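You operate a simulated robot arm through the tools that you are given. There is no shell and no other tool.

You run a simulated robot arm. Do the job below in one go: nothing can be reset, and whatever is moved stays where it is left.

JOB
Empty the beaker of red water through the yellow funnel into the small carboy on the black table.
Fine: put beaker and funnel back and cap the carboy again. Lose a few drops at most; leave the other beakers. Set down upright: medium beaker.

The check looks at the end state, three seconds after you hand in, the way a careful person would. Anything else that was tipped, shoved, dropped, spilled or broken makes it a failure. A push-on lid holds only when it is set on centred and level and pressed home; a screw cap is set on level and turned clockwise until tight.

ROBOT AND FRAMES
A 6-joint arm with a two-finger parallel gripper, fixed in place. Base frame: the origin is at the foot of the arm, x ahead of it, y to its left, z up; the work surface is at about z = 755. Lengths are in mm, angles in rad, forces in N, time in s.
With the tool pointing down near the work surface it reaches from about 260 to 680 mm from the base axis. Its first joint turns from -1.152 to 1.152 rad. Payload 2.9 kg.
Tool frame: the origin (TCP) lies between the finger pads and is the grasp point; the fingertips stand 30 mm ahead of it; z points along the fingers, y is the line along which they close. The gripper opens to 110 mm. The fingers are 20 mm wide and 10 mm thick; the gripper's body (48 by 112 mm) begins 55 mm behind the TCP.
Orientation is that of the tool frame in the base frame, as a unit quaternion [w, x, y, z]. With the fingers straight down and closing along the base's y, the tool's x points along the base's -x, its y along +y and its z along -z.

CONTROLS
- The arm moves only by the tool step_arm. Its argument "increments" is a list of rows, each a list of 7 numbers: the shift along the tool's x, y, z in units of 25 mm (1.0 is 25 mm), then the turn, a rotation vector about the tool's x, y, z in units of 6 degrees (1.0 is 6 degrees), then the closure, from 0 (fully open) to 1 (shut). In form: [[x, y, z, rx, ry, rz, claw], ...]. A call has 1 to 20 rows; each row shifts and turns the commanded pose from where the row before left it, along the tool's axes as they then stand. A call with a number of a shift or a turn outside -1 to 1 is refused whole. Each row takes 0.2 s and may step no farther than 50 mm and 0.15 rad from the row before; otherwise, or with a gripper value out of range, the whole call is refused. A pose out of reach is approached as far as the arm can. The call stops where the force on the tool passes 90 N (or 10 N more than at its start, if that is more) or the arm is blocked; 0.2 s more then pass. The fingers move at their own pace (about 108 mm/s each) and stop on an object; they squeeze with about 42 N. The grip force told is the motor's: it shows also when the fingers shut on nothing. Time passes only in rows, and 0.2 s behind the last, so rows that do not move let the fingers close. The reply holds the time, the measured pose of the TCP, the force on the tool along the base axes, the opening and the grip force, in the units named above and with some noise, with the torque about the TCP (base axes, N m) and any sound that the robot's microphone picked up.
- Cameras (640 x 400 px; columns grow to the right, rows downward): "scene" is fixed at [72.3, 424.2, 1397.6]; the picture's right is [-0.83, -0.56, 0.00], its down [-0.25, 0.37, -0.89] and it looks along [0.51, -0.74, -0.45] (base axes); focal length 286 px, centre (320, 200). "wrist" rides on the gripper at [72, 17, -103] in the tool frame; the picture's right is [-0.23, 0.97, 0.00], its down [-0.76, -0.18, -0.62] and it looks along [-0.61, -0.14, 0.78] (tool axes); focal length 222 px, centre (320, 200). There is no depth. A picture from a camera that has moved, and an enlarged one, comes with that camera's place and axes in the base frame and with its lens.
- camera(camera): a new picture of that camera. The clock stands still meanwhile.
- close_up(camera, box): a new picture of the part [left, top, right, bottom] of that camera's present view, enlarged. The clock stands still meanwhile.
- close_job(): hands the job in; it is judged then, once.

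Places have to be worked out from the pictures, the camera data and where the tool is seen. Open the gripper and draw the arm clear of the work before you hand the job in, unless the task says otherwise.

The tools are called by a JSON object that holds its "api" and its "payload". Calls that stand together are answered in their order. step_arm: Moves the arm, as the interface text tells. Its arguments: {"type":"object","properties":{"increments":{"type":"array"}},"required":["increments"]} The other tools are called the same way: camera (camera) takes a picture; close_up (camera, box) takes an enlarged picture of a part of a camera's view; close_job () hands the job in.

At the start:

```text
time_s: 0.0
tool_pos: [365.7, 22.5, 1244.3]
tcp_rot: [0.001, 0.0, 1.0, 0.0]
contact_force: [-0.1, -0.1, -1.1]
wrist_torque: [-0.01, 0.01, 0.01]
width: 110.2
gripper_force: 0.1
```

scene: 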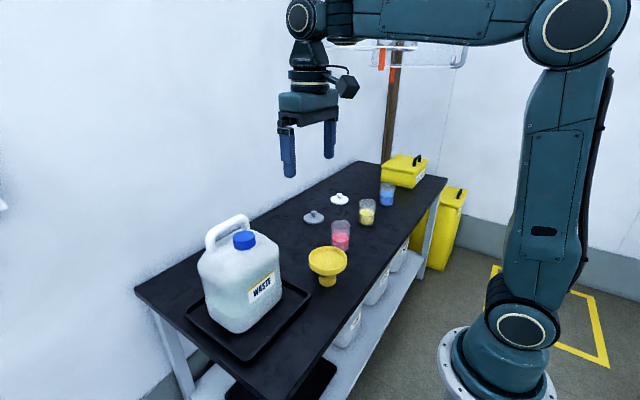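
wrist: 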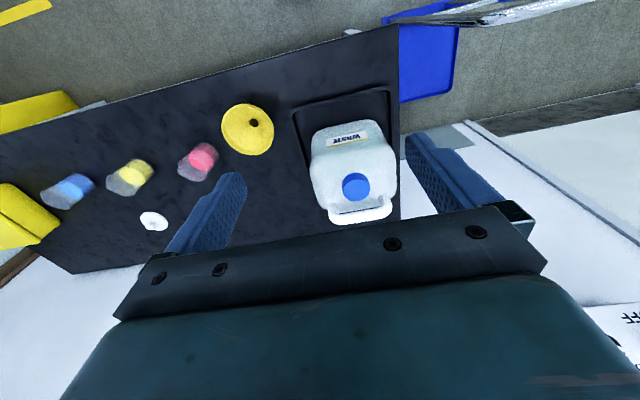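

I start by looking closer at the scene to locate the carboy, funnel, beakers and lids. The arm stays still for now.

{"api": "close_up", "payload": {"camera": "scene", "box": [180, 190, 300, 340]}}

{"api": "close_up", "payload": {"camera": "scene", "box": [290, 150, 450, 290]}}

{"api": "close_up", "payload": {"camera": "wrist", "box": [0, 60, 400, 280]}}

```text
2.67 times, centred on (240, 265) of scene
camera zoom: at [72.3, 424.2, 1397.6], right [-0.83, -0.56, 0.0], down [-0.25, 0.37, -0.89], along [0.51, -0.74, -0.45], focal length 761 px, centre (533, 27)
```

zoom: 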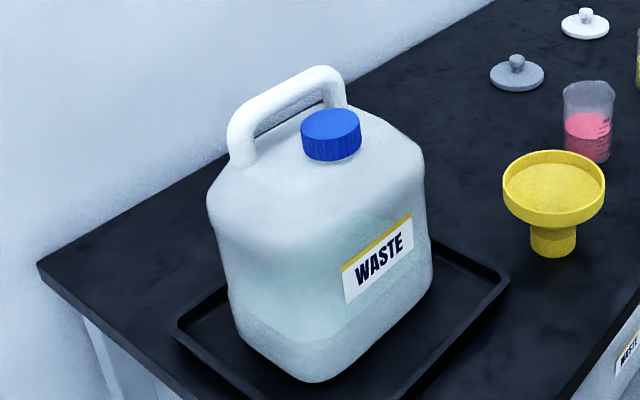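

```text
2.86 times, centred on (370, 220) of scene
camera zoom: at [72.3, 424.2, 1397.6], right [-0.83, -0.56, 0.0], down [-0.25, 0.37, -0.89], along [0.51, -0.74, -0.45], focal length 816 px, centre (177, 143)
```

zoom: 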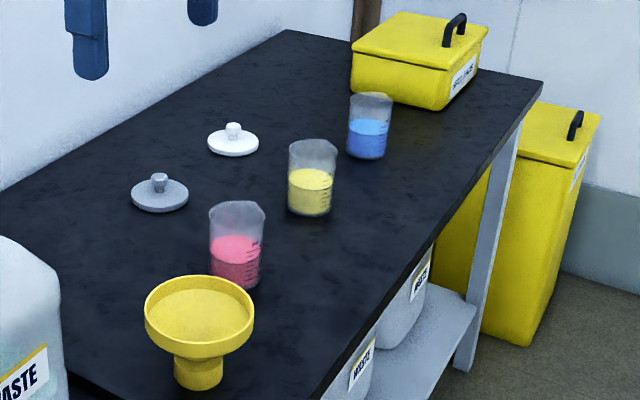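

```text
1.60 times, centred on (200, 170) of wrist
camera zoom: at [294.8, 38.9, 1349.3], right [0.23, 0.97, 0.0], down [0.76, -0.18, 0.62], along [0.61, -0.14, -0.78], focal length 355 px, centre (512, 248)
```

zoom: 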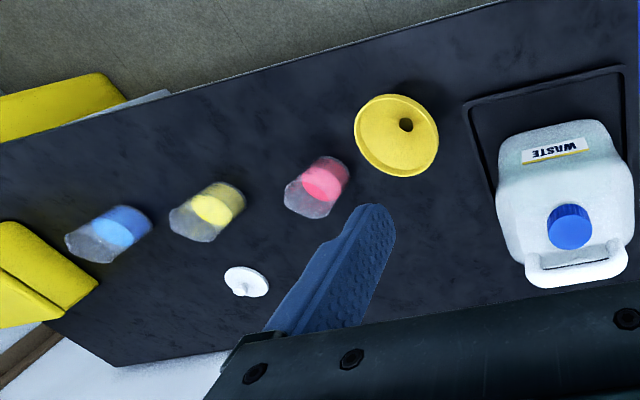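

From both pictures I place the cap top near (550, 50, 1005), the funnel rim centre near (445, -165, 847) and the red beaker foot near (510, -357). I move above the carboy, still well clear, so the wrist camera can see the cap closely.

{"api": "step_arm", "payload": {"increments": [[-0.92, 0.14, 0.5, 0, 0, 0, 0], [-0.92, 0.14, 0.5, 0, 0, 0, 0], [-0.92, 0.14, 0.5, 0, 0, 0, 0], [-0.92, 0.14, 0.5, 0, 0, 0, 0], [-0.92, 0.14, 0.5, 0, 0, 0, 0], [-0.92, 0.14, 0.5, 0, 0, 0, 0], [-0.92, 0.14, 0.5, 0, 0, 0, 0], [-0.92, 0.14, 0.5, 0, 0, 0, 0]]}}

{"api": "camera", "payload": {"camera": "wrist"}}

{"api": "camera", "payload": {"camera": "scene"}}

```text
time_s: 1.8
tool_pos: [552.1, 48.3, 1145.2]
tcp_rot: [0.0, 0.0, 1.0, 0.0]
contact_force: [-0.5, 0.1, 0.7]
wrist_torque: [0.0, 0.01, -0.04]
width: 110.2
gripper_force: 0.1
```

```text
taken
camera wrist: at [479.8, 65.5, 1250.2], right [0.23, 0.97, 0.0], down [0.76, -0.18, 0.62], along [0.61, -0.14, -0.78], focal length 222 px, centre (320, 200)
```

wrist: 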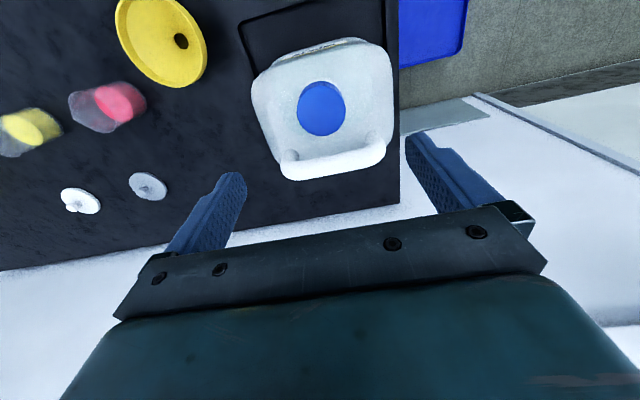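

```text
taken
```

scene: 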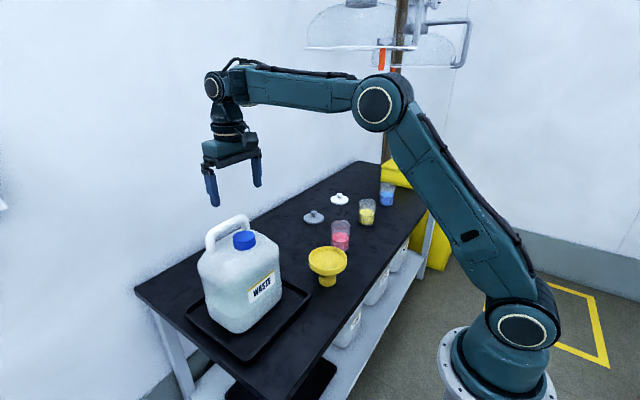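

The wrist view confirms the cap near (549, 50). I enlarge the carboy top and the funnel to judge cap size, handle clearance and funnel shape.

{"api": "close_up", "payload": {"camera": "wrist", "box": [230, 20, 410, 200]}}

{"api": "close_up", "payload": {"camera": "wrist", "box": [0, 0, 230, 220]}}

{"api": "close_up", "payload": {"camera": "scene", "box": [190, 205, 290, 270]}}

{"api": "close_up", "payload": {"camera": "scene", "box": [295, 210, 375, 300]}}

```text
2.22 times, centred on (320, 110) of wrist
camera zoom: at [479.8, 65.5, 1250.2], right [0.23, 0.97, 0.0], down [0.76, -0.18, 0.62], along [0.61, -0.14, -0.78], focal length 494 px, centre (320, 400)
```

zoom: 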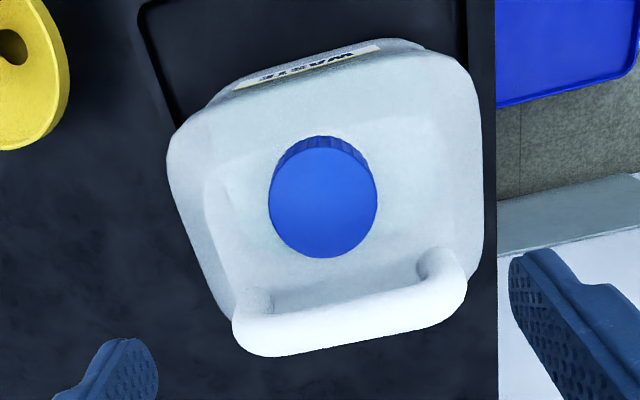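

```text
1.82 times, centred on (115, 110) of wrist
camera zoom: at [479.8, 65.5, 1250.2], right [0.23, 0.97, 0.0], down [0.76, -0.18, 0.62], along [0.61, -0.14, -0.78], focal length 404 px, centre (693, 364)
```

zoom: 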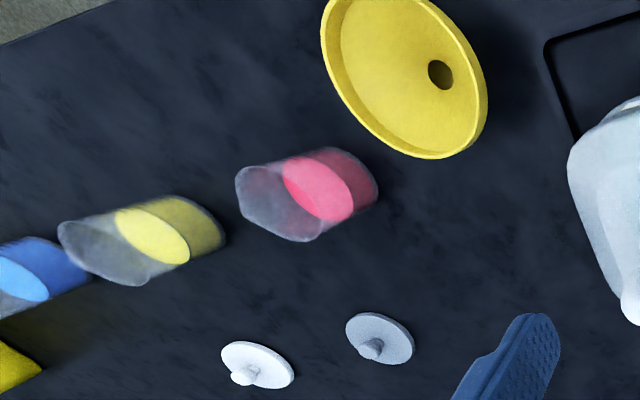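

```text
6.15 times, centred on (240, 238) of scene
camera zoom: at [72.3, 424.2, 1397.6], right [-0.83, -0.56, 0.0], down [-0.25, 0.37, -0.89], along [0.51, -0.74, -0.45], focal length 1757 px, centre (812, -31)
```

zoom: 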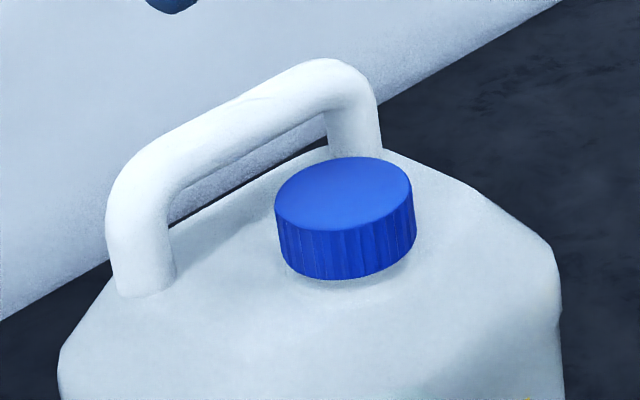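

```text
4.44 times, centred on (335, 255) of scene
camera zoom: at [72.3, 424.2, 1397.6], right [-0.83, -0.56, 0.0], down [-0.25, 0.37, -0.89], along [0.51, -0.74, -0.45], focal length 1269 px, centre (253, -44)
```

zoom: 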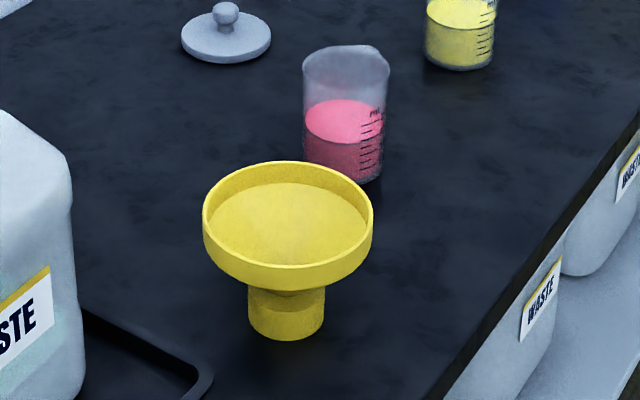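

The cap is about 52 mm across and 26 mm tall, its top near z = 1010, with the handle bar near x = 600 and y from 0 to 107 at about z = 1018. I move to right above the cap, tips still over the handle, and look again to refine.

{"api": "step_arm", "payload": {"increments": [[0.05, 0.02, 0.8, 0, 0, 0, 0.2], [0.05, 0.02, 0.8, 0, 0, 0, 0.2], [0.05, 0.02, 0.8, 0, 0, 0, 0.2], [0.0, 0.02, 0.8, 0, 0, 0, 0.2]]}}

{"api": "camera", "payload": {"camera": "wrist"}}

{"api": "close_up", "payload": {"camera": "scene", "box": [190, 165, 290, 265]}}

```text
time_s: 2.8
tool_pos: [547.9, 51.8, 1064.9]
tcp_rot: [0.0, -0.001, 1.0, -0.001]
contact_force: [0.2, -0.2, -0.1]
wrist_torque: [-0.02, -0.02, 0.02]
width: 88.0
gripper_force: 0.1
```

```text
taken
camera wrist: at [476.0, 68.5, 1169.4], right [0.23, 0.97, 0.0], down [0.76, -0.18, 0.62], along [0.61, -0.14, -0.78], focal length 222 px, centre (320, 200)
```

wrist: 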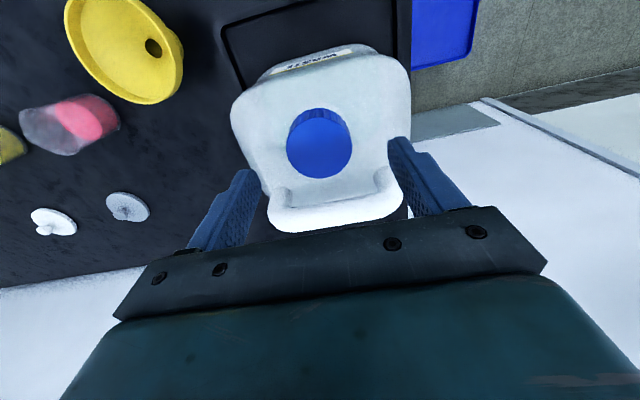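

```text
4.00 times, centred on (240, 215) of scene
camera zoom: at [72.3, 424.2, 1397.6], right [-0.83, -0.56, 0.0], down [-0.25, 0.37, -0.89], along [0.51, -0.74, -0.45], focal length 1142 px, centre (640, 140)
```

zoom: 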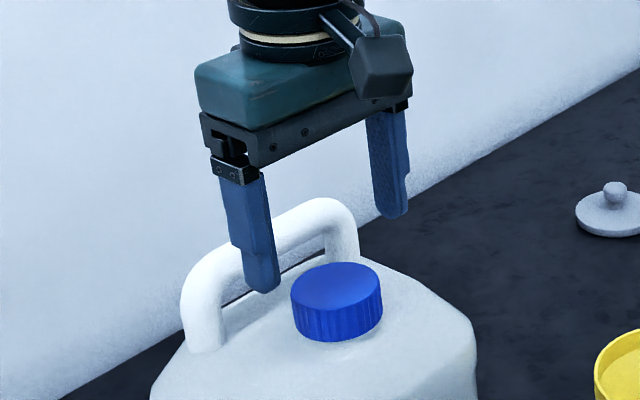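

The fingers straddle the cap along y. I enlarge the wrist view to check the centring.

{"api": "close_up", "payload": {"camera": "wrist", "box": [220, 80, 420, 240]}}

```text
2.50 times, centred on (320, 160) of wrist
camera zoom: at [476.0, 68.5, 1169.4], right [0.23, 0.97, 0.0], down [0.76, -0.18, 0.62], along [0.61, -0.14, -0.78], focal length 555 px, centre (320, 300)
```

zoom: 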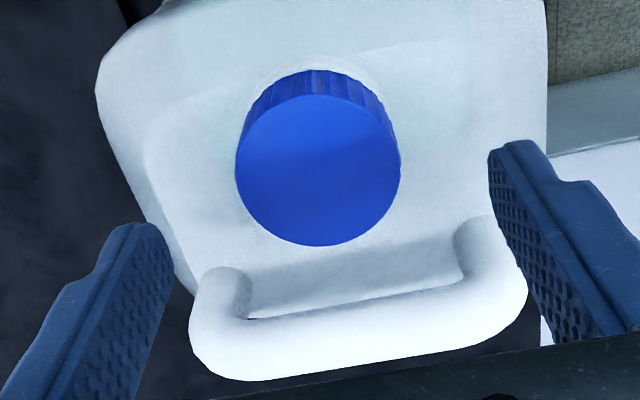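

Two wrist views triangulate the cap top centre at (548.2, 50.8, 1014), about 50 mm across, and the handle gap is about 25 mm. I lower so the tips reach z of about 996 and close on the cap.

{"api": "step_arm", "payload": {"increments": [[0, -0.02, 0.78, 0, 0, 0, 0.25], [0, -0.02, 0.78, 0, 0, 0, 0.25], [0, 0, 0, 0, 0, 0, 0.25], [0, 0, 0, 0, 0, 0, 0.45], [0, 0, 0, 0, 0, 0, 0.55], [0, 0, 0, 0, 0, 0, 1], [0, 0, 0, 0, 0, 0, 1], [0, 0, 0, 0, 0, 0, 1]]}}

{"api": "camera", "payload": {"camera": "wrist"}}

{"api": "close_up", "payload": {"camera": "scene", "box": [190, 165, 290, 265]}}

```text
time_s: 4.6
tool_pos: [548.4, 49.3, 1026.0]
tcp_rot: [0.0, 0.0, 1.0, 0.0]
contact_force: [0.1, -1.1, -1.0]
wrist_torque: [-0.08, -0.02, -0.01]
width: 50.6
gripper_force: 42.0
```

```text
taken
camera wrist: at [477.1, 66.9, 1130.6], right [0.23, 0.97, 0.0], down [0.76, -0.18, 0.62], along [0.61, -0.14, -0.78], focal length 222 px, centre (320, 200)
```

wrist: 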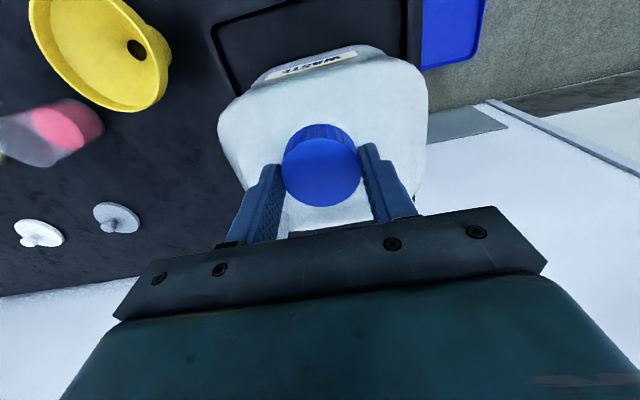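

```text
4.00 times, centred on (240, 215) of scene
camera zoom: at [72.3, 424.1, 1397.6], right [-0.83, -0.56, 0.0], down [-0.25, 0.37, -0.89], along [0.51, -0.74, -0.45], focal length 1142 px, centre (640, 140)
```

zoom: 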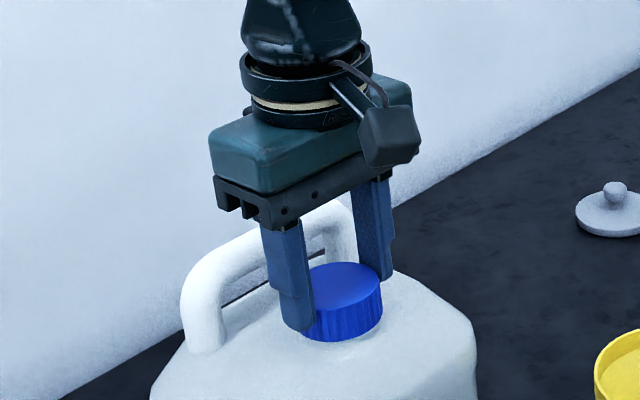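

The grip closed at 50.6 mm on the cap. I enlarge the wrist picture to verify that the fingers sit on the diameter before turning.

{"api": "close_up", "payload": {"camera": "wrist", "box": [240, 110, 400, 240]}}

```text
3.08 times, centred on (320, 175) of wrist
camera zoom: at [477.1, 66.9, 1130.6], right [0.23, 0.97, 0.0], down [0.76, -0.18, 0.62], along [0.61, -0.14, -0.78], focal length 684 px, centre (320, 277)
```

zoom: 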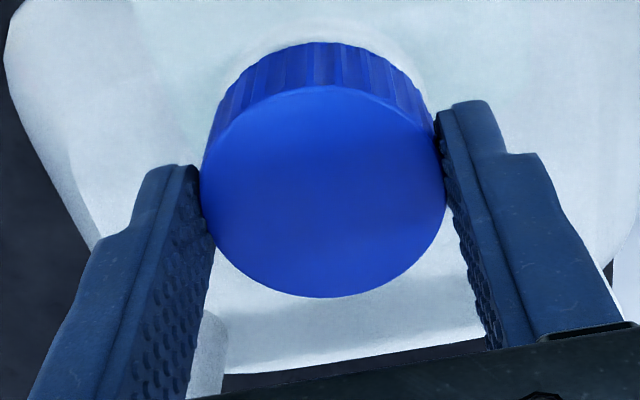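

The cap centre lies about 2 mm nearer the robot than the finger line. I open slightly, shift 2 mm toward the robot, and regrip.

{"api": "step_arm", "payload": {"increments": [[0, 0, 0, 0, 0, 0, 0.47], [0, 0, 0, 0, 0, 0, 0.47], [0.08, 0, 0, 0, 0, 0, 0.47], [0, 0, 0, 0, 0, 0, 0.47], [0, 0, 0, 0, 0, 0, 1], [0, 0, 0, 0, 0, 0, 1], [0, 0, 0, 0, 0, 0, 1]]}}

{"api": "close_up", "payload": {"camera": "wrist", "box": [240, 110, 400, 240]}}

```text
time_s: 6.2
tool_pos: [546.9, 49.8, 1026.7]
tcp_rot: [0.0, 0.0, 1.0, 0.0]
contact_force: [0.9, 0.5, 0.5]
wrist_torque: [-0.02, -0.03, 0.0]
width: 50.5
gripper_force: 41.5
```

```text
3.08 times, centred on (320, 175) of wrist
camera zoom: at [474.4, 66.9, 1130.6], right [0.23, 0.97, 0.0], down [0.76, -0.18, 0.62], along [0.61, -0.14, -0.78], focal length 684 px, centre (320, 277)
```

zoom: 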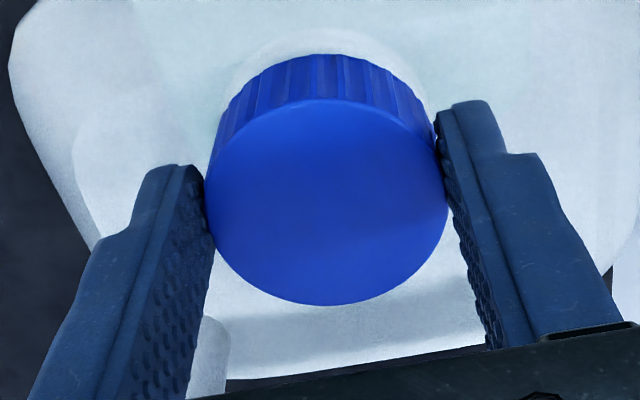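

The cap is now centred between the fingers. I turn it counterclockwise (seen from above) by 90 degrees and watch torque and sound.

{"api": "step_arm", "payload": {"increments": [[0, 0, 0, 0, 0, -1, 1], [0, 0, 0, 0, 0, -1, 1], [0, 0, 0, 0, 0, -1, 1], [0, 0, 0, 0, 0, -1, 1], [0, 0, 0, 0, 0, -1, 1], [0, 0, 0, 0, 0, -1, 1], [0, 0, 0, 0, 0, -1, 1], [0, 0, 0, 0, 0, -1, 1], [0, 0, 0, 0, 0, -1, 1], [0, 0, 0, 0, 0, -1, 1], [0, 0, 0, 0, 0, -1, 1], [0, 0, 0, 0, 0, -1, 1], [0, 0, 0, 0, 0, -1, 1], [0, 0, 0, 0, 0, -1, 1], [0, 0, 0, 0, 0, -1, 1]]}}

{"api": "camera", "payload": {"camera": "wrist"}}

{"api": "close_up", "payload": {"camera": "scene", "box": [190, 165, 310, 345]}}

```text
time_s: 9.4
tool_pos: [545.6, 51.0, 1028.5]
tcp_rot: [-0.001, 0.708, -0.706, 0.001]
contact_force: [6.9, -3.6, 10.9]
wrist_torque: [-0.02, -0.56, -0.06]
width: 50.6
gripper_force: 42.1
```

```text
taken
camera wrist: at [529.4, -22.2, 1131.1], right [-0.97, 0.23, 0.0], down [0.17, 0.76, 0.62], along [0.14, 0.61, -0.78], focal length 222 px, centre (320, 200)
```

wrist: 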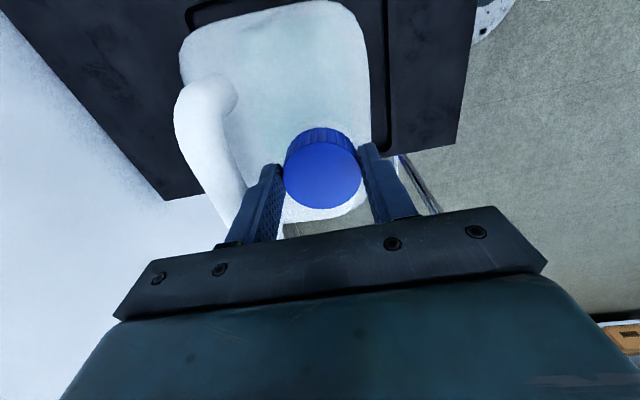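

```text
2.22 times, centred on (250, 255) of scene
camera zoom: at [72.3, 424.0, 1397.6], right [-0.83, -0.56, 0.0], down [-0.25, 0.37, -0.89], along [0.51, -0.74, -0.45], focal length 634 px, centre (476, 78)
```

zoom: 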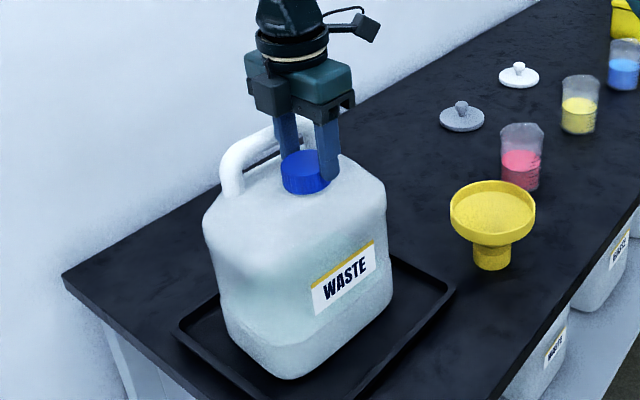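

The cap turned with the gripper and pushes up with about 11 N, so the thread is lifting it. I relieve the lift slightly and turn another 90 degrees.

{"api": "step_arm", "payload": {"increments": [[0, 0, -0.06, 0, 0, 0, 1], [0, 0, -0.005, 0, 0, -1, 1], [0, 0, -0.005, 0, 0, -1, 1], [0, 0, -0.005, 0, 0, -1, 1], [0, 0, -0.005, 0, 0, -1, 1], [0, 0, -0.005, 0, 0, -1, 1], [0, 0, -0.005, 0, 0, -1, 1], [0, 0, -0.005, 0, 0, -1, 1], [0, 0, -0.005, 0, 0, -1, 1], [0, 0, -0.005, 0, 0, -1, 1], [0, 0, -0.005, 0, 0, -1, 1], [0, 0, -0.005, 0, 0, -1, 1], [0, 0, -0.005, 0, 0, -1, 1], [0, 0, -0.005, 0, 0, -1, 1], [0, 0, -0.005, 0, 0, -1, 1], [0, 0, -0.005, 0, 0, -1, 1]]}}

{"api": "camera", "payload": {"camera": "wrist"}}

{"api": "close_up", "payload": {"camera": "scene", "box": [190, 165, 310, 345]}}

```text
time_s: 12.8
tool_pos: [545.8, 57.4, 1030.2]
tcp_rot: [-0.005, 1.0, -0.004, -0.001]
contact_force: [1.3, -2.3, -7.2]
wrist_torque: [-1.12, -0.43, 0.05]
width: 50.6
gripper_force: 41.9
out of reach, approached as far as the arm can: row 16
```

```text
taken
camera wrist: at [617.9, 39.0, 1133.3], right [-0.23, -0.97, -0.01], down [-0.76, 0.18, 0.63], along [-0.61, 0.15, -0.78], focal length 222 px, centre (320, 200)
```

wrist: 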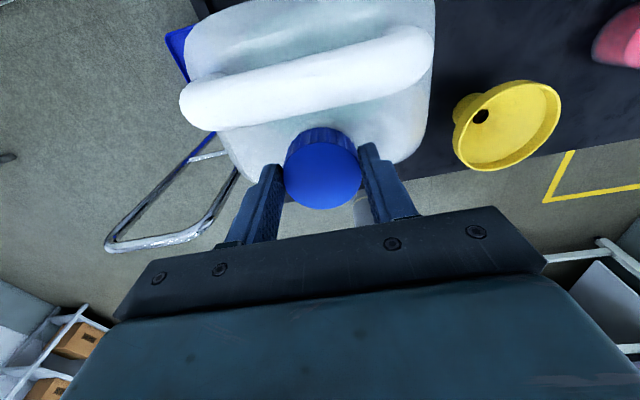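

```text
2.22 times, centred on (250, 255) of scene
camera zoom: at [72.5, 424.1, 1397.6], right [-0.83, -0.56, 0.0], down [-0.25, 0.37, -0.89], along [0.51, -0.74, -0.45], focal length 634 px, centre (476, 78)
```

zoom: 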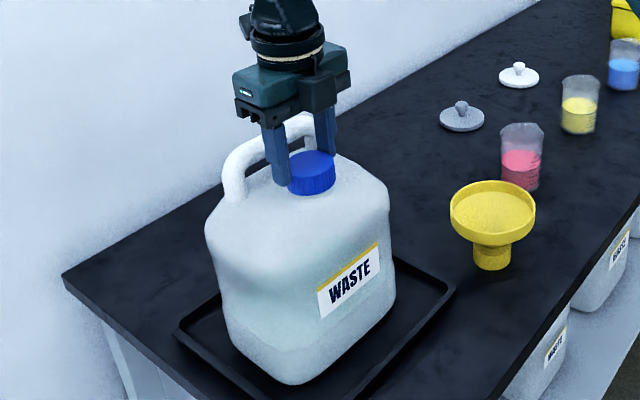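

Row 16 met a joint limit (last joint at about 174 degrees) and the TCP was drawn 6 mm in y. I turn back 6 degrees so the arm returns to the proper spot and check.

{"api": "step_arm", "payload": {"increments": [[0, 0, 0, 0, 0, 0.5, 1], [0, 0, 0, 0, 0, 0.5, 1], [0, 0, 0, 0, 0, 0, 1]]}}

{"api": "camera", "payload": {"camera": "wrist"}}

{"api": "close_up", "payload": {"camera": "scene", "box": [190, 165, 310, 345]}}

```text
time_s: 13.6
tool_pos: [543.5, 56.9, 1029.1]
tcp_rot: [-0.001, 0.999, -0.052, -0.001]
contact_force: [0.8, 1.4, -8.7]
wrist_torque: [0.6, 0.0, 0.01]
width: 50.9
gripper_force: 41.9
```

```text
taken
camera wrist: at [615.3, 33.3, 1133.4], right [-0.33, -0.94, 0.0], down [-0.74, 0.26, 0.62], along [-0.59, 0.2, -0.78], focal length 222 px, centre (320, 200)
```

wrist: 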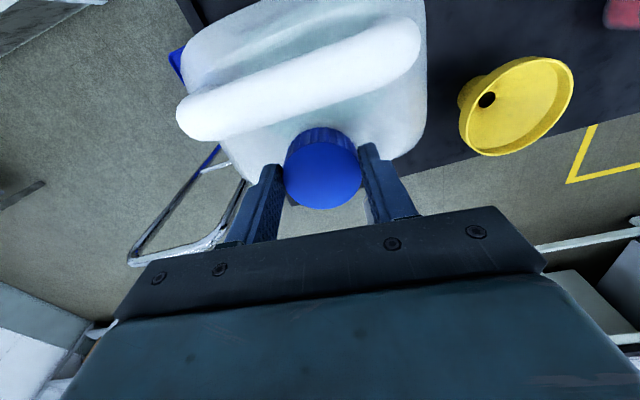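

```text
2.22 times, centred on (250, 255) of scene
camera zoom: at [72.4, 424.2, 1397.5], right [-0.83, -0.56, 0.0], down [-0.25, 0.37, -0.89], along [0.51, -0.74, -0.45], focal length 634 px, centre (476, 78)
```

zoom: 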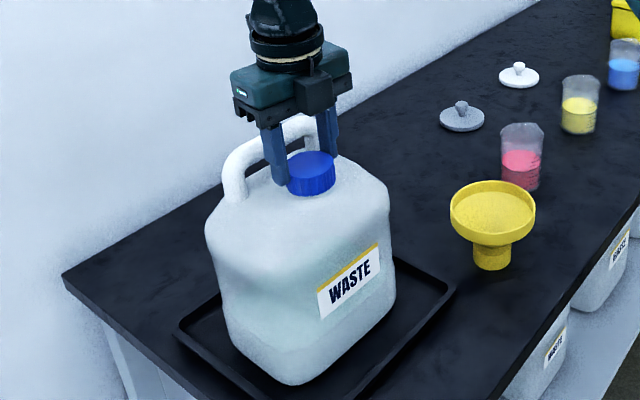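

The cap is still on its thread and the carboy has turned only slightly. I release, rise above cap and handle, and look before regripping.

{"api": "step_arm", "payload": {"increments": [[0, 0, 0, 0, 0, 0, 0.4], [0, 0, 0, 0, 0, 0, 0.4], [0, 0, -0.8, 0, 0, 0, 0.4], [0, 0, -0.8, 0, 0, 0, 0.4], [0, 0, 0, 0, 0, 0, 0.4]]}}

{"api": "close_up", "payload": {"camera": "wrist", "box": [160, 0, 480, 220]}}

{"api": "close_up", "payload": {"camera": "scene", "box": [190, 205, 290, 270]}}

```text
time_s: 14.8
tool_pos: [544.3, 56.8, 1069.3]
tcp_rot: [0.001, 0.999, -0.052, -0.001]
contact_force: [-0.3, -1.1, -0.9]
wrist_torque: [0.0, 0.0, -0.01]
width: 65.8
gripper_force: 0.1
```

```text
1.82 times, centred on (320, 110) of wrist
camera zoom: at [615.5, 32.4, 1174.0], right [-0.33, -0.94, 0.0], down [-0.74, 0.26, 0.62], along [-0.59, 0.2, -0.78], focal length 404 px, centre (320, 364)
```

zoom: 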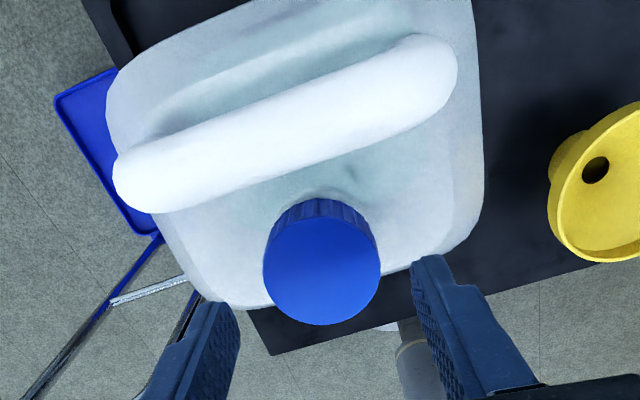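

```text
6.15 times, centred on (240, 238) of scene
camera zoom: at [72.3, 424.2, 1397.6], right [-0.83, -0.56, 0.0], down [-0.25, 0.37, -0.89], along [0.51, -0.74, -0.45], focal length 1757 px, centre (812, -31)
```

zoom: 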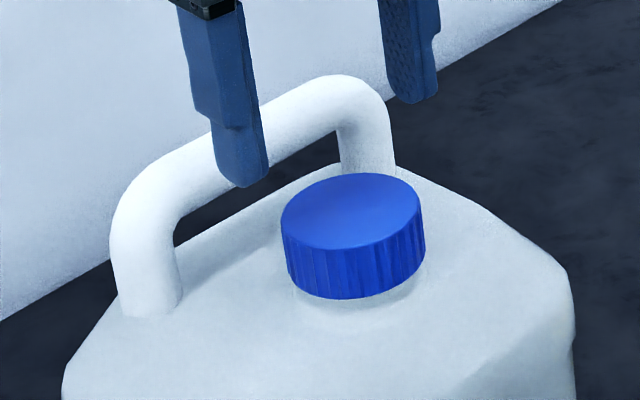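

The cap has risen a little off the shoulder but the carboy seems to have shifted some millimetres. I take a full scene picture and a carboy enlargement to compare with the start.

{"api": "close_up", "payload": {"camera": "scene", "box": [180, 190, 300, 340]}}

{"api": "camera", "payload": {"camera": "wrist"}}

```text
2.67 times, centred on (240, 265) of scene
camera zoom: at [72.3, 424.2, 1397.6], right [-0.83, -0.56, 0.0], down [-0.25, 0.37, -0.89], along [0.51, -0.74, -0.45], focal length 761 px, centre (533, 27)
```

zoom: 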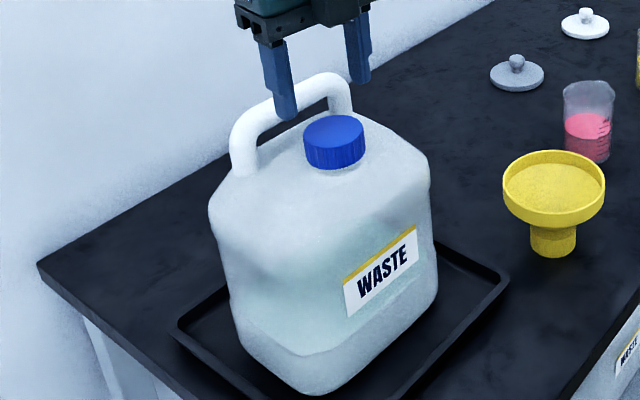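

```text
taken
camera wrist: at [615.5, 32.4, 1174.0], right [-0.33, -0.94, 0.0], down [-0.74, 0.26, 0.62], along [-0.59, 0.2, -0.78], focal length 222 px, centre (320, 200)
```

wrist: 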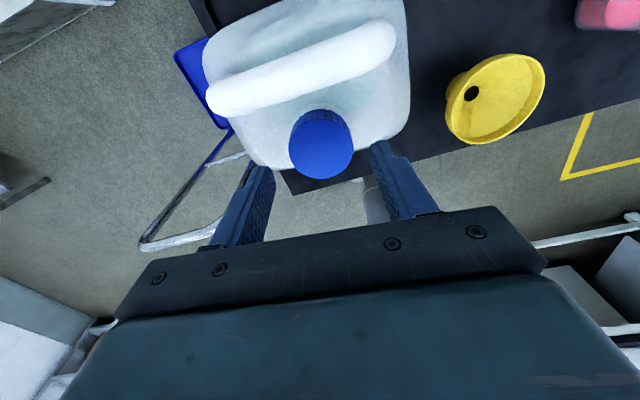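

The carboy moved about 10 mm within its tray but stands level. I rotate the open gripper back clockwise (320 degrees in total) above the cap for a fresh, long unscrewing stroke.

{"api": "step_arm", "payload": {"increments": [[0, 0, 0, 0, 0, 1, 0.4], [0, 0, 0, 0, 0, 1, 0.4], [0, 0, 0, 0, 0, 1, 0.4], [0, 0, 0, 0, 0, 1, 0.4], [0, 0, 0, 0, 0, 1, 0.4], [0, 0, 0, 0, 0, 1, 0.4], [0, 0, 0, 0, 0, 1, 0.4], [0, 0, 0, 0, 0, 1, 0.4], [0, 0, 0, 0, 0, 1, 0.4], [0, 0, 0, 0, 0, 1, 0.4], [0, 0, 0, 0, 0, 1, 0.4], [0, 0, 0, 0, 0, 1, 0.4], [0, 0, 0, 0, 0, 1, 0.4], [0, 0, 0, 0, 0, 1, 0.4], [0, 0, 0, 0, 0, 1, 0.4], [0, 0, 0, 0, 0, 1, 0.4], [0, 0, 0, 0, 0, 1, 0.4], [0, 0, 0, 0, 0, 1, 0.4], [0, 0, 0, 0, 0, 1, 0.4], [0, 0, 0, 0, 0, 1, 0.4]]}}

{"api": "step_arm", "payload": {"increments": [[0, 0, 0, 0, 0, 1, 0.4], [0, 0, 0, 0, 0, 1, 0.4], [0, 0, 0, 0, 0, 1, 0.4], [0, 0, 0, 0, 0, 1, 0.4], [0, 0, 0, 0, 0, 1, 0.4], [0, 0, 0, 0, 0, 1, 0.4], [0, 0, 0, 0, 0, 1, 0.4], [0, 0, 0, 0, 0, 1, 0.4], [0, 0, 0, 0, 0, 1, 0.4], [0, 0, 0, 0, 0, 0, 0.4]]}}

{"api": "close_up", "payload": {"camera": "wrist", "box": [160, 0, 480, 220]}}

```text
time_s: 19.0
tool_pos: [545.5, 56.8, 1069.2]
tcp_rot: [0.0, -0.453, 0.891, 0.0]
contact_force: [-0.4, 0.4, -0.2]
wrist_torque: [-0.01, -0.01, 0.0]
width: 66.3
gripper_force: 0.1
```

```text
time_s: 21.2
tool_pos: [545.1, 57.9, 1070.7]
tcp_rot: [0.001, 0.001, 1.0, 0.0]
contact_force: [-1.2, 0.9, 0.7]
wrist_torque: [0.0, -0.01, 0.0]
width: 65.9
gripper_force: 0.1
```

```text
1.82 times, centred on (320, 110) of wrist
camera zoom: at [473.1, 74.7, 1173.6], right [0.23, 0.97, 0.0], down [0.76, -0.18, 0.62], along [0.61, -0.14, -0.78], focal length 404 px, centre (320, 364)
```

zoom: 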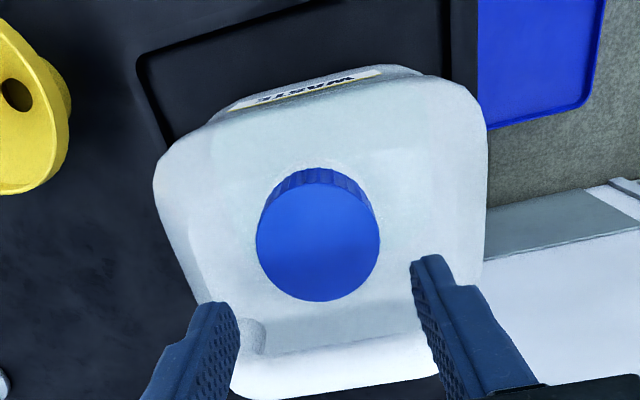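

Two opposite views give the cap centre at (538.7, 58.3) with its top at about z = 1010. I shift over it and rotate a further 150 degrees clockwise to start a long stroke.

{"api": "step_arm", "payload": {"increments": [[0.26, 0.02, 0, 0, 0, 0, 0.4], [0, 0, 0, 0, 0, 1, 0.4], [0, 0, 0, 0, 0, 1, 0.4], [0, 0, 0, 0, 0, 1, 0.4], [0, 0, 0, 0, 0, 1, 0.4], [0, 0, 0, 0, 0, 1, 0.4], [0, 0, 0, 0, 0, 1, 0.4], [0, 0, 0, 0, 0, 1, 0.4], [0, 0, 0, 0, 0, 1, 0.4], [0, 0, 0, 0, 0, 1, 0.4], [0, 0, 0, 0, 0, 1, 0.4], [0, 0, 0, 0, 0, 1, 0.4], [0, 0, 0, 0, 0, 1, 0.4], [0, 0, 0, 0, 0, 1, 0.4], [0, 0, 0, 0, 0, 1, 0.4]]}}

{"api": "step_arm", "payload": {"increments": [[0, 0, 0, 0, 0, 1, 0.4], [0, 0, 0, 0, 0, 1, 0.4], [0, 0, 0, 0, 0, 1, 0.4], [0, 0, 0, 0, 0, 1, 0.4], [0, 0, 0, 0, 0, 1, 0.4], [0, 0, 0, 0, 0, 1, 0.4], [0, 0, 0, 0, 0, 1, 0.4], [0, 0, 0, 0, 0, 1, 0.4], [0, 0, 0, 0, 0, 1, 0.4], [0, 0, 0, 0, 0, 1, 0.4], [0, 0, 0, 0, 0, 1, 0.4], [0, 0, 0, 0, 0, 0, 0.4]]}}

{"api": "close_up", "payload": {"camera": "wrist", "box": [160, 0, 480, 220]}}

```text
time_s: 24.4
tool_pos: [538.1, 58.3, 1070.5]
tcp_rot: [-0.001, 0.67, 0.742, 0.001]
contact_force: [0.5, -0.1, -0.2]
wrist_torque: [-0.01, 0.05, -0.04]
width: 66.1
gripper_force: 0.1
```

```text
time_s: 27.0
tool_pos: [539.5, 58.7, 1071.0]
tcp_rot: [0.0, 0.966, 0.258, 0.0]
contact_force: [-0.9, 0.6, -0.3]
wrist_torque: [0.01, -0.02, 0.0]
width: 66.0
gripper_force: 0.0
```

```text
1.82 times, centred on (320, 110) of wrist
camera zoom: at [610.5, 79.7, 1174.1], right [0.29, -0.96, 0.0], down [-0.75, -0.23, 0.62], along [-0.6, -0.18, -0.78], focal length 404 px, centre (320, 364)
```

zoom: 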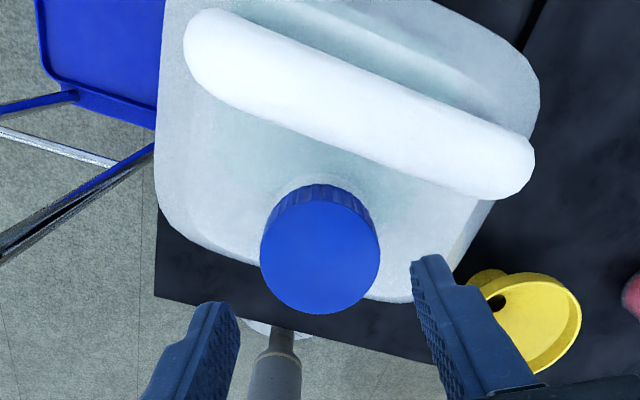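

The cap is now exactly under the tool axis. I lower, close on it, and start turning counterclockwise with a slight lift.

{"api": "step_arm", "payload": {"increments": [[0, 0, 0.94, 0, 0, 0, 0.4], [0, 0, 0.94, 0, 0, 0, 0.4], [0, 0, 0, 0, 0, 0, 0.4], [0, 0, 0, 0, 0, 0, 0.5], [0, 0, 0, 0, 0, 0, 1], [0, 0, 0, 0, 0, 0, 1], [0, 0, 0, 0, 0, 0, 1]]}}

{"api": "step_arm", "payload": {"increments": [[0, 0, 0, 0, 0, -1, 1], [0, 0, -0.003, 0, 0, -1, 1], [0, 0, -0.003, 0, 0, -1, 1], [0, 0, -0.003, 0, 0, -1, 1], [0, 0, -0.003, 0, 0, -1, 1], [0, 0, -0.003, 0, 0, -1, 1], [0, 0, -0.003, 0, 0, -1, 1], [0, 0, -0.003, 0, 0, -1, 1], [0, 0, -0.003, 0, 0, -1, 1], [0, 0, -0.003, 0, 0, -1, 1]]}}

{"api": "close_up", "payload": {"camera": "scene", "box": [180, 190, 300, 340]}}

```text
time_s: 28.6
tool_pos: [538.5, 58.8, 1022.4]
tcp_rot: [0.0, 0.966, 0.259, 0.0]
contact_force: [0.2, -1.2, 0.1]
wrist_torque: [0.03, -0.03, -0.02]
width: 50.2
gripper_force: 42.1
```

```text
time_s: 30.8
tool_pos: [538.4, 57.5, 1023.7]
tcp_rot: [0.0, 0.707, 0.708, 0.0]
contact_force: [-4.2, -2.2, -0.8]
wrist_torque: [-0.09, 0.13, -0.04]
width: 50.4
gripper_force: 41.6
```

```text
2.67 times, centred on (240, 265) of scene
camera zoom: at [72.2, 424.1, 1397.6], right [-0.83, -0.56, 0.0], down [-0.25, 0.37, -0.89], along [0.51, -0.74, -0.45], focal length 761 px, centre (533, 27)
```

zoom: 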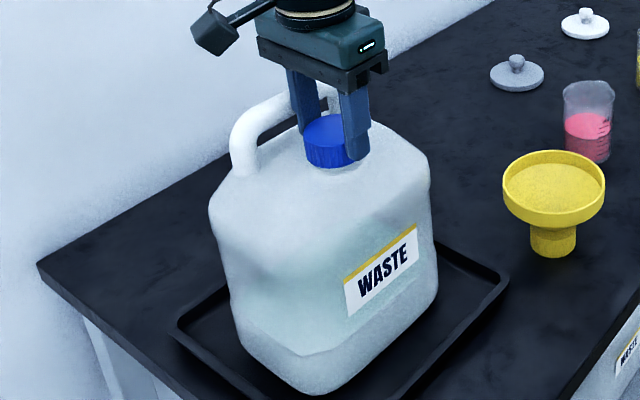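

The carboy did not move and the forces stay small. I continue the stroke counterclockwise.

{"api": "step_arm", "payload": {"increments": [[0, 0, -0.003, 0, 0, -1, 1], [0, 0, -0.003, 0, 0, -1, 1], [0, 0, -0.003, 0, 0, -1, 1], [0, 0, -0.003, 0, 0, -1, 1], [0, 0, -0.003, 0, 0, -1, 1], [0, 0, -0.003, 0, 0, -1, 1], [0, 0, -0.003, 0, 0, -1, 1], [0, 0, -0.003, 0, 0, -1, 1], [0, 0, -0.003, 0, 0, -1, 1], [0, 0, -0.003, 0, 0, -1, 1], [0, 0, -0.003, 0, 0, -1, 1], [0, 0, -0.003, 0, 0, -1, 1], [0, 0, -0.003, 0, 0, -1, 1], [0, 0, -0.003, 0, 0, -1, 1], [0, 0, -0.003, 0, 0, -1, 1], [0, 0, -0.003, 0, 0, -1, 1], [0, 0, -0.003, 0, 0, -1, 1], [0, 0, -0.003, 0, 0, -1, 1], [0, 0, -0.003, 0, 0, -1, 1], [0, 0, -0.003, 0, 0, -1, 1]]}}

{"api": "close_up", "payload": {"camera": "scene", "box": [180, 190, 300, 340]}}

{"api": "close_up", "payload": {"camera": "wrist", "box": [160, 0, 480, 220]}}

```text
time_s: 35.0
tool_pos: [539.9, 58.5, 1025.3]
tcp_rot: [0.0, -0.26, 0.966, 0.0]
contact_force: [-2.3, -1.9, -0.8]
wrist_torque: [-0.08, 0.07, 0.01]
width: 50.2
gripper_force: 42.0
```

```text
2.67 times, centred on (240, 265) of scene
camera zoom: at [72.2, 424.1, 1397.6], right [-0.83, -0.56, 0.0], down [-0.25, 0.37, -0.89], along [0.51, -0.74, -0.45], focal length 761 px, centre (533, 27)
```

zoom: 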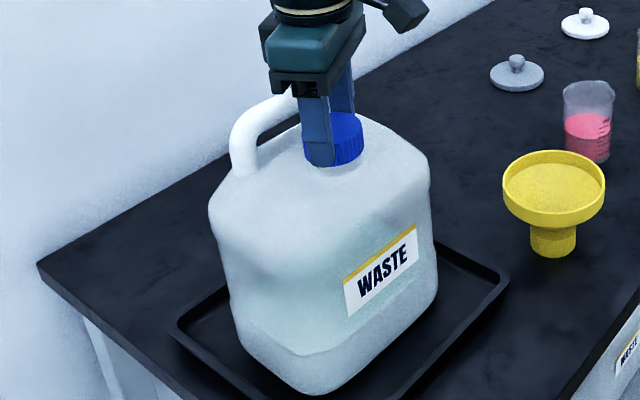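

```text
1.82 times, centred on (320, 110) of wrist
camera zoom: at [467.9, 37.0, 1129.9], right [-0.29, 0.96, 0.0], down [0.75, 0.23, 0.62], along [0.6, 0.18, -0.78], focal length 404 px, centre (320, 364)
```

zoom: 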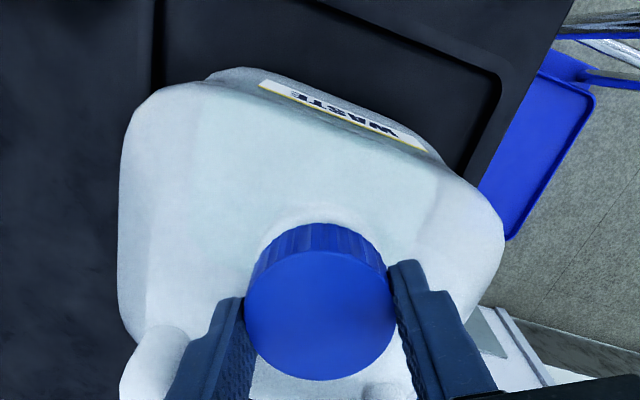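

It keeps turning freely with no load. I continue another 120 degrees.

{"api": "step_arm", "payload": {"increments": [[0, 0, -0.003, 0, 0, -1, 1], [0, 0, -0.003, 0, 0, -1, 1], [0, 0, -0.003, 0, 0, -1, 1], [0, 0, -0.003, 0, 0, -1, 1], [0, 0, -0.003, 0, 0, -1, 1], [0, 0, -0.003, 0, 0, -1, 1], [0, 0, -0.003, 0, 0, -1, 1], [0, 0, -0.003, 0, 0, -1, 1], [0, 0, -0.003, 0, 0, -1, 1], [0, 0, -0.003, 0, 0, -1, 1], [0, 0, -0.003, 0, 0, -1, 1], [0, 0, -0.003, 0, 0, -1, 1], [0, 0, -0.003, 0, 0, -1, 1], [0, 0, -0.003, 0, 0, -1, 1], [0, 0, -0.003, 0, 0, -1, 1], [0, 0, -0.003, 0, 0, -1, 1], [0, 0, -0.003, 0, 0, -1, 1], [0, 0, -0.003, 0, 0, -1, 1], [0, 0, -0.003, 0, 0, -1, 1], [0, 0, -0.003, 0, 0, -1, 1]]}}

{"api": "close_up", "payload": {"camera": "scene", "box": [190, 165, 290, 265]}}

{"api": "close_up", "payload": {"camera": "wrist", "box": [160, 0, 480, 220]}}

```text
time_s: 39.2
tool_pos: [538.9, 57.9, 1027.0]
tcp_rot: [0.0, 0.966, -0.258, 0.0]
contact_force: [1.3, -0.7, -0.4]
wrist_torque: [-0.06, -0.04, 0.01]
width: 50.1
gripper_force: 42.6
```

```text
4.00 times, centred on (240, 215) of scene
camera zoom: at [72.3, 424.1, 1397.6], right [-0.83, -0.56, 0.0], down [-0.25, 0.37, -0.89], along [0.51, -0.74, -0.45], focal length 1142 px, centre (640, 140)
```

zoom: 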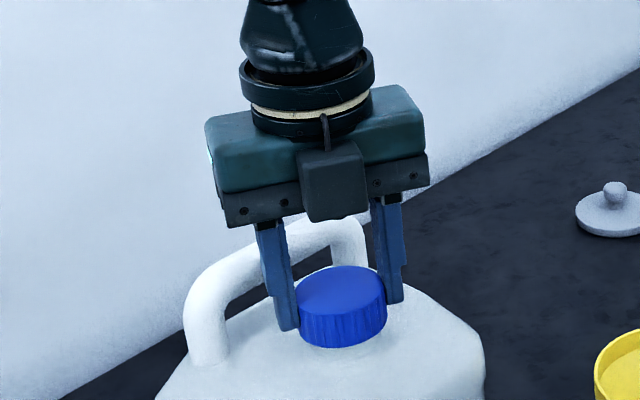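

```text
1.82 times, centred on (320, 110) of wrist
camera zoom: at [593.5, 7.6, 1131.8], right [-0.68, -0.73, 0.0], down [-0.57, 0.53, 0.62], along [-0.46, 0.43, -0.78], focal length 404 px, centre (320, 364)
```

zoom: 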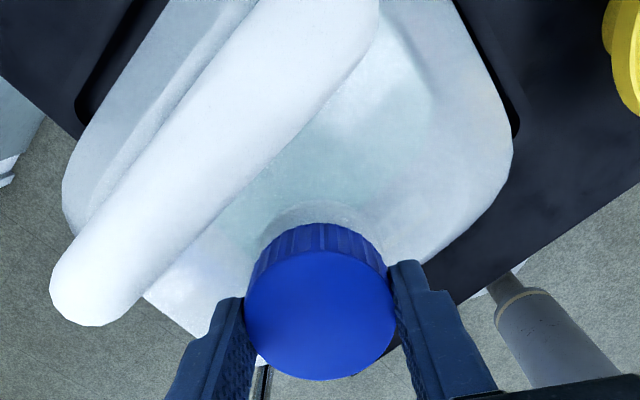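

About 470 degrees have been turned. I test with a gentle 3 mm lift whether the cap is free.

{"api": "step_arm", "payload": {"increments": [[0, 0, -0.06, 0, 0, 0, 1], [0, 0, -0.06, 0, 0, 0, 1], [0, 0, 0, 0, 0, 0, 1]]}}

```text
time_s: 40.0
tool_pos: [538.4, 58.8, 1030.8]
tcp_rot: [0.0, 0.966, -0.259, 0.0]
contact_force: [-0.6, -0.1, 0.3]
wrist_torque: [0.02, 0.01, -0.01]
width: 50.4
gripper_force: 42.0
```

No pull is felt, so the cap seems free. I lift 15 mm more and look.

{"api": "step_arm", "payload": {"increments": [[0, 0, -0.3, 0, 0, 0, 1], [0, 0, -0.3, 0, 0, 0, 1], [0, 0, 0, 0, 0, 0, 1]]}}

{"api": "close_up", "payload": {"camera": "scene", "box": [190, 165, 290, 265]}}

{"api": "close_up", "payload": {"camera": "wrist", "box": [160, 0, 480, 220]}}

```text
time_s: 40.8
tool_pos: [538.2, 58.7, 1046.1]
tcp_rot: [-0.001, 0.966, -0.259, 0.001]
contact_force: [0.1, 0.0, 0.0]
wrist_torque: [-0.05, 0.0, 0.01]
width: 49.1
gripper_force: 42.4
```

```text
4.00 times, centred on (240, 215) of scene
camera zoom: at [72.3, 424.2, 1397.6], right [-0.83, -0.56, 0.0], down [-0.25, 0.37, -0.89], along [0.51, -0.74, -0.45], focal length 1142 px, centre (640, 140)
```

zoom: 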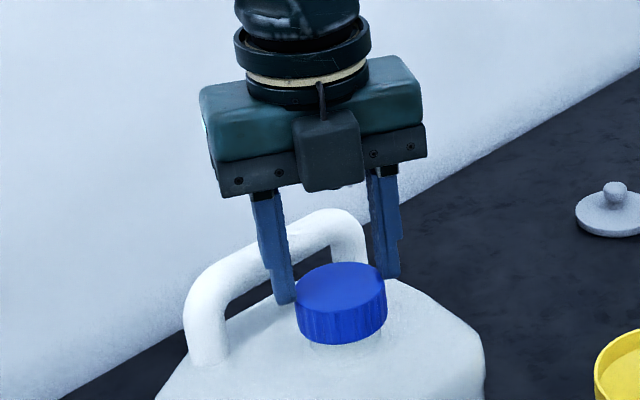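

```text
1.82 times, centred on (320, 110) of wrist
camera zoom: at [593.2, 7.6, 1150.1], right [-0.68, -0.73, 0.0], down [-0.57, 0.53, 0.62], along [-0.45, 0.43, -0.78], focal length 404 px, centre (320, 364)
```

zoom: 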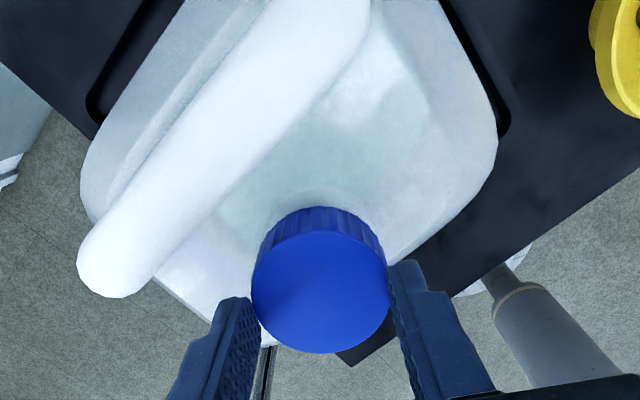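

The fingers slid up the cap: it rose only about 4 mm and is still held by its thread. I open, rise clear, and check the cap before another stroke.

{"api": "step_arm", "payload": {"increments": [[0, 0, 0, 0, 0, 0, 0.4], [0, 0, 0, 0, 0, 0, 0.4], [0, 0, -0.5, 0, 0, 0, 0.4], [0, 0, -0.5, 0, 0, 0, 0.4], [0, 0, 0, 0, 0, 0, 0.4]]}}

{"api": "close_up", "payload": {"camera": "scene", "box": [190, 205, 290, 270]}}

{"api": "close_up", "payload": {"camera": "wrist", "box": [160, 0, 480, 220]}}

```text
time_s: 42.0
tool_pos: [539.1, 57.8, 1071.8]
tcp_rot: [0.0, 0.966, -0.259, 0.0]
contact_force: [0.2, 0.6, 0.8]
wrist_torque: [0.0, 0.03, 0.0]
width: 66.1
gripper_force: 0.1
```

```text
6.15 times, centred on (240, 238) of scene
camera zoom: at [72.3, 424.2, 1397.6], right [-0.83, -0.56, 0.0], down [-0.25, 0.37, -0.89], along [0.51, -0.74, -0.45], focal length 1757 px, centre (812, -31)
```

zoom: 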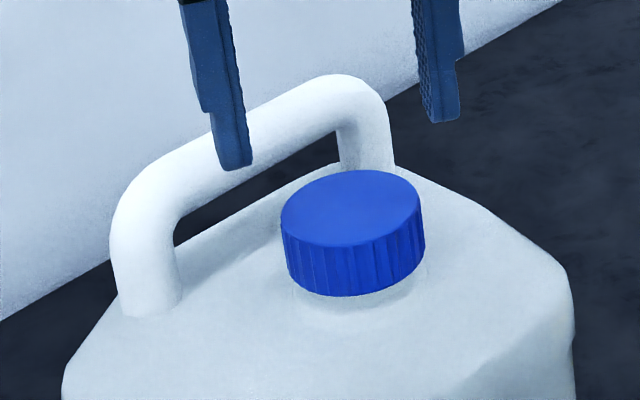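

```text
1.82 times, centred on (320, 110) of wrist
camera zoom: at [592.9, 7.3, 1175.9], right [-0.68, -0.73, 0.0], down [-0.57, 0.53, 0.62], along [-0.45, 0.43, -0.78], focal length 404 px, centre (320, 364)
```

zoom: 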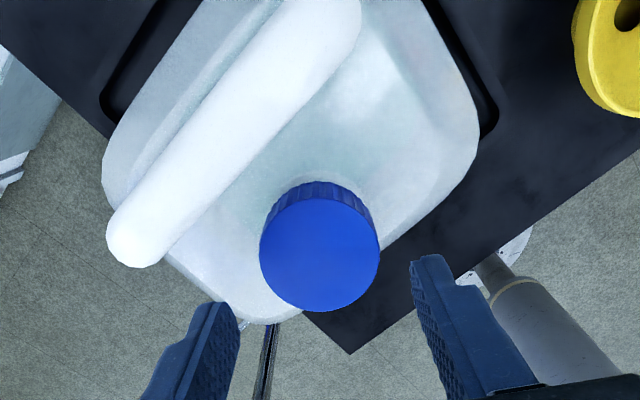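

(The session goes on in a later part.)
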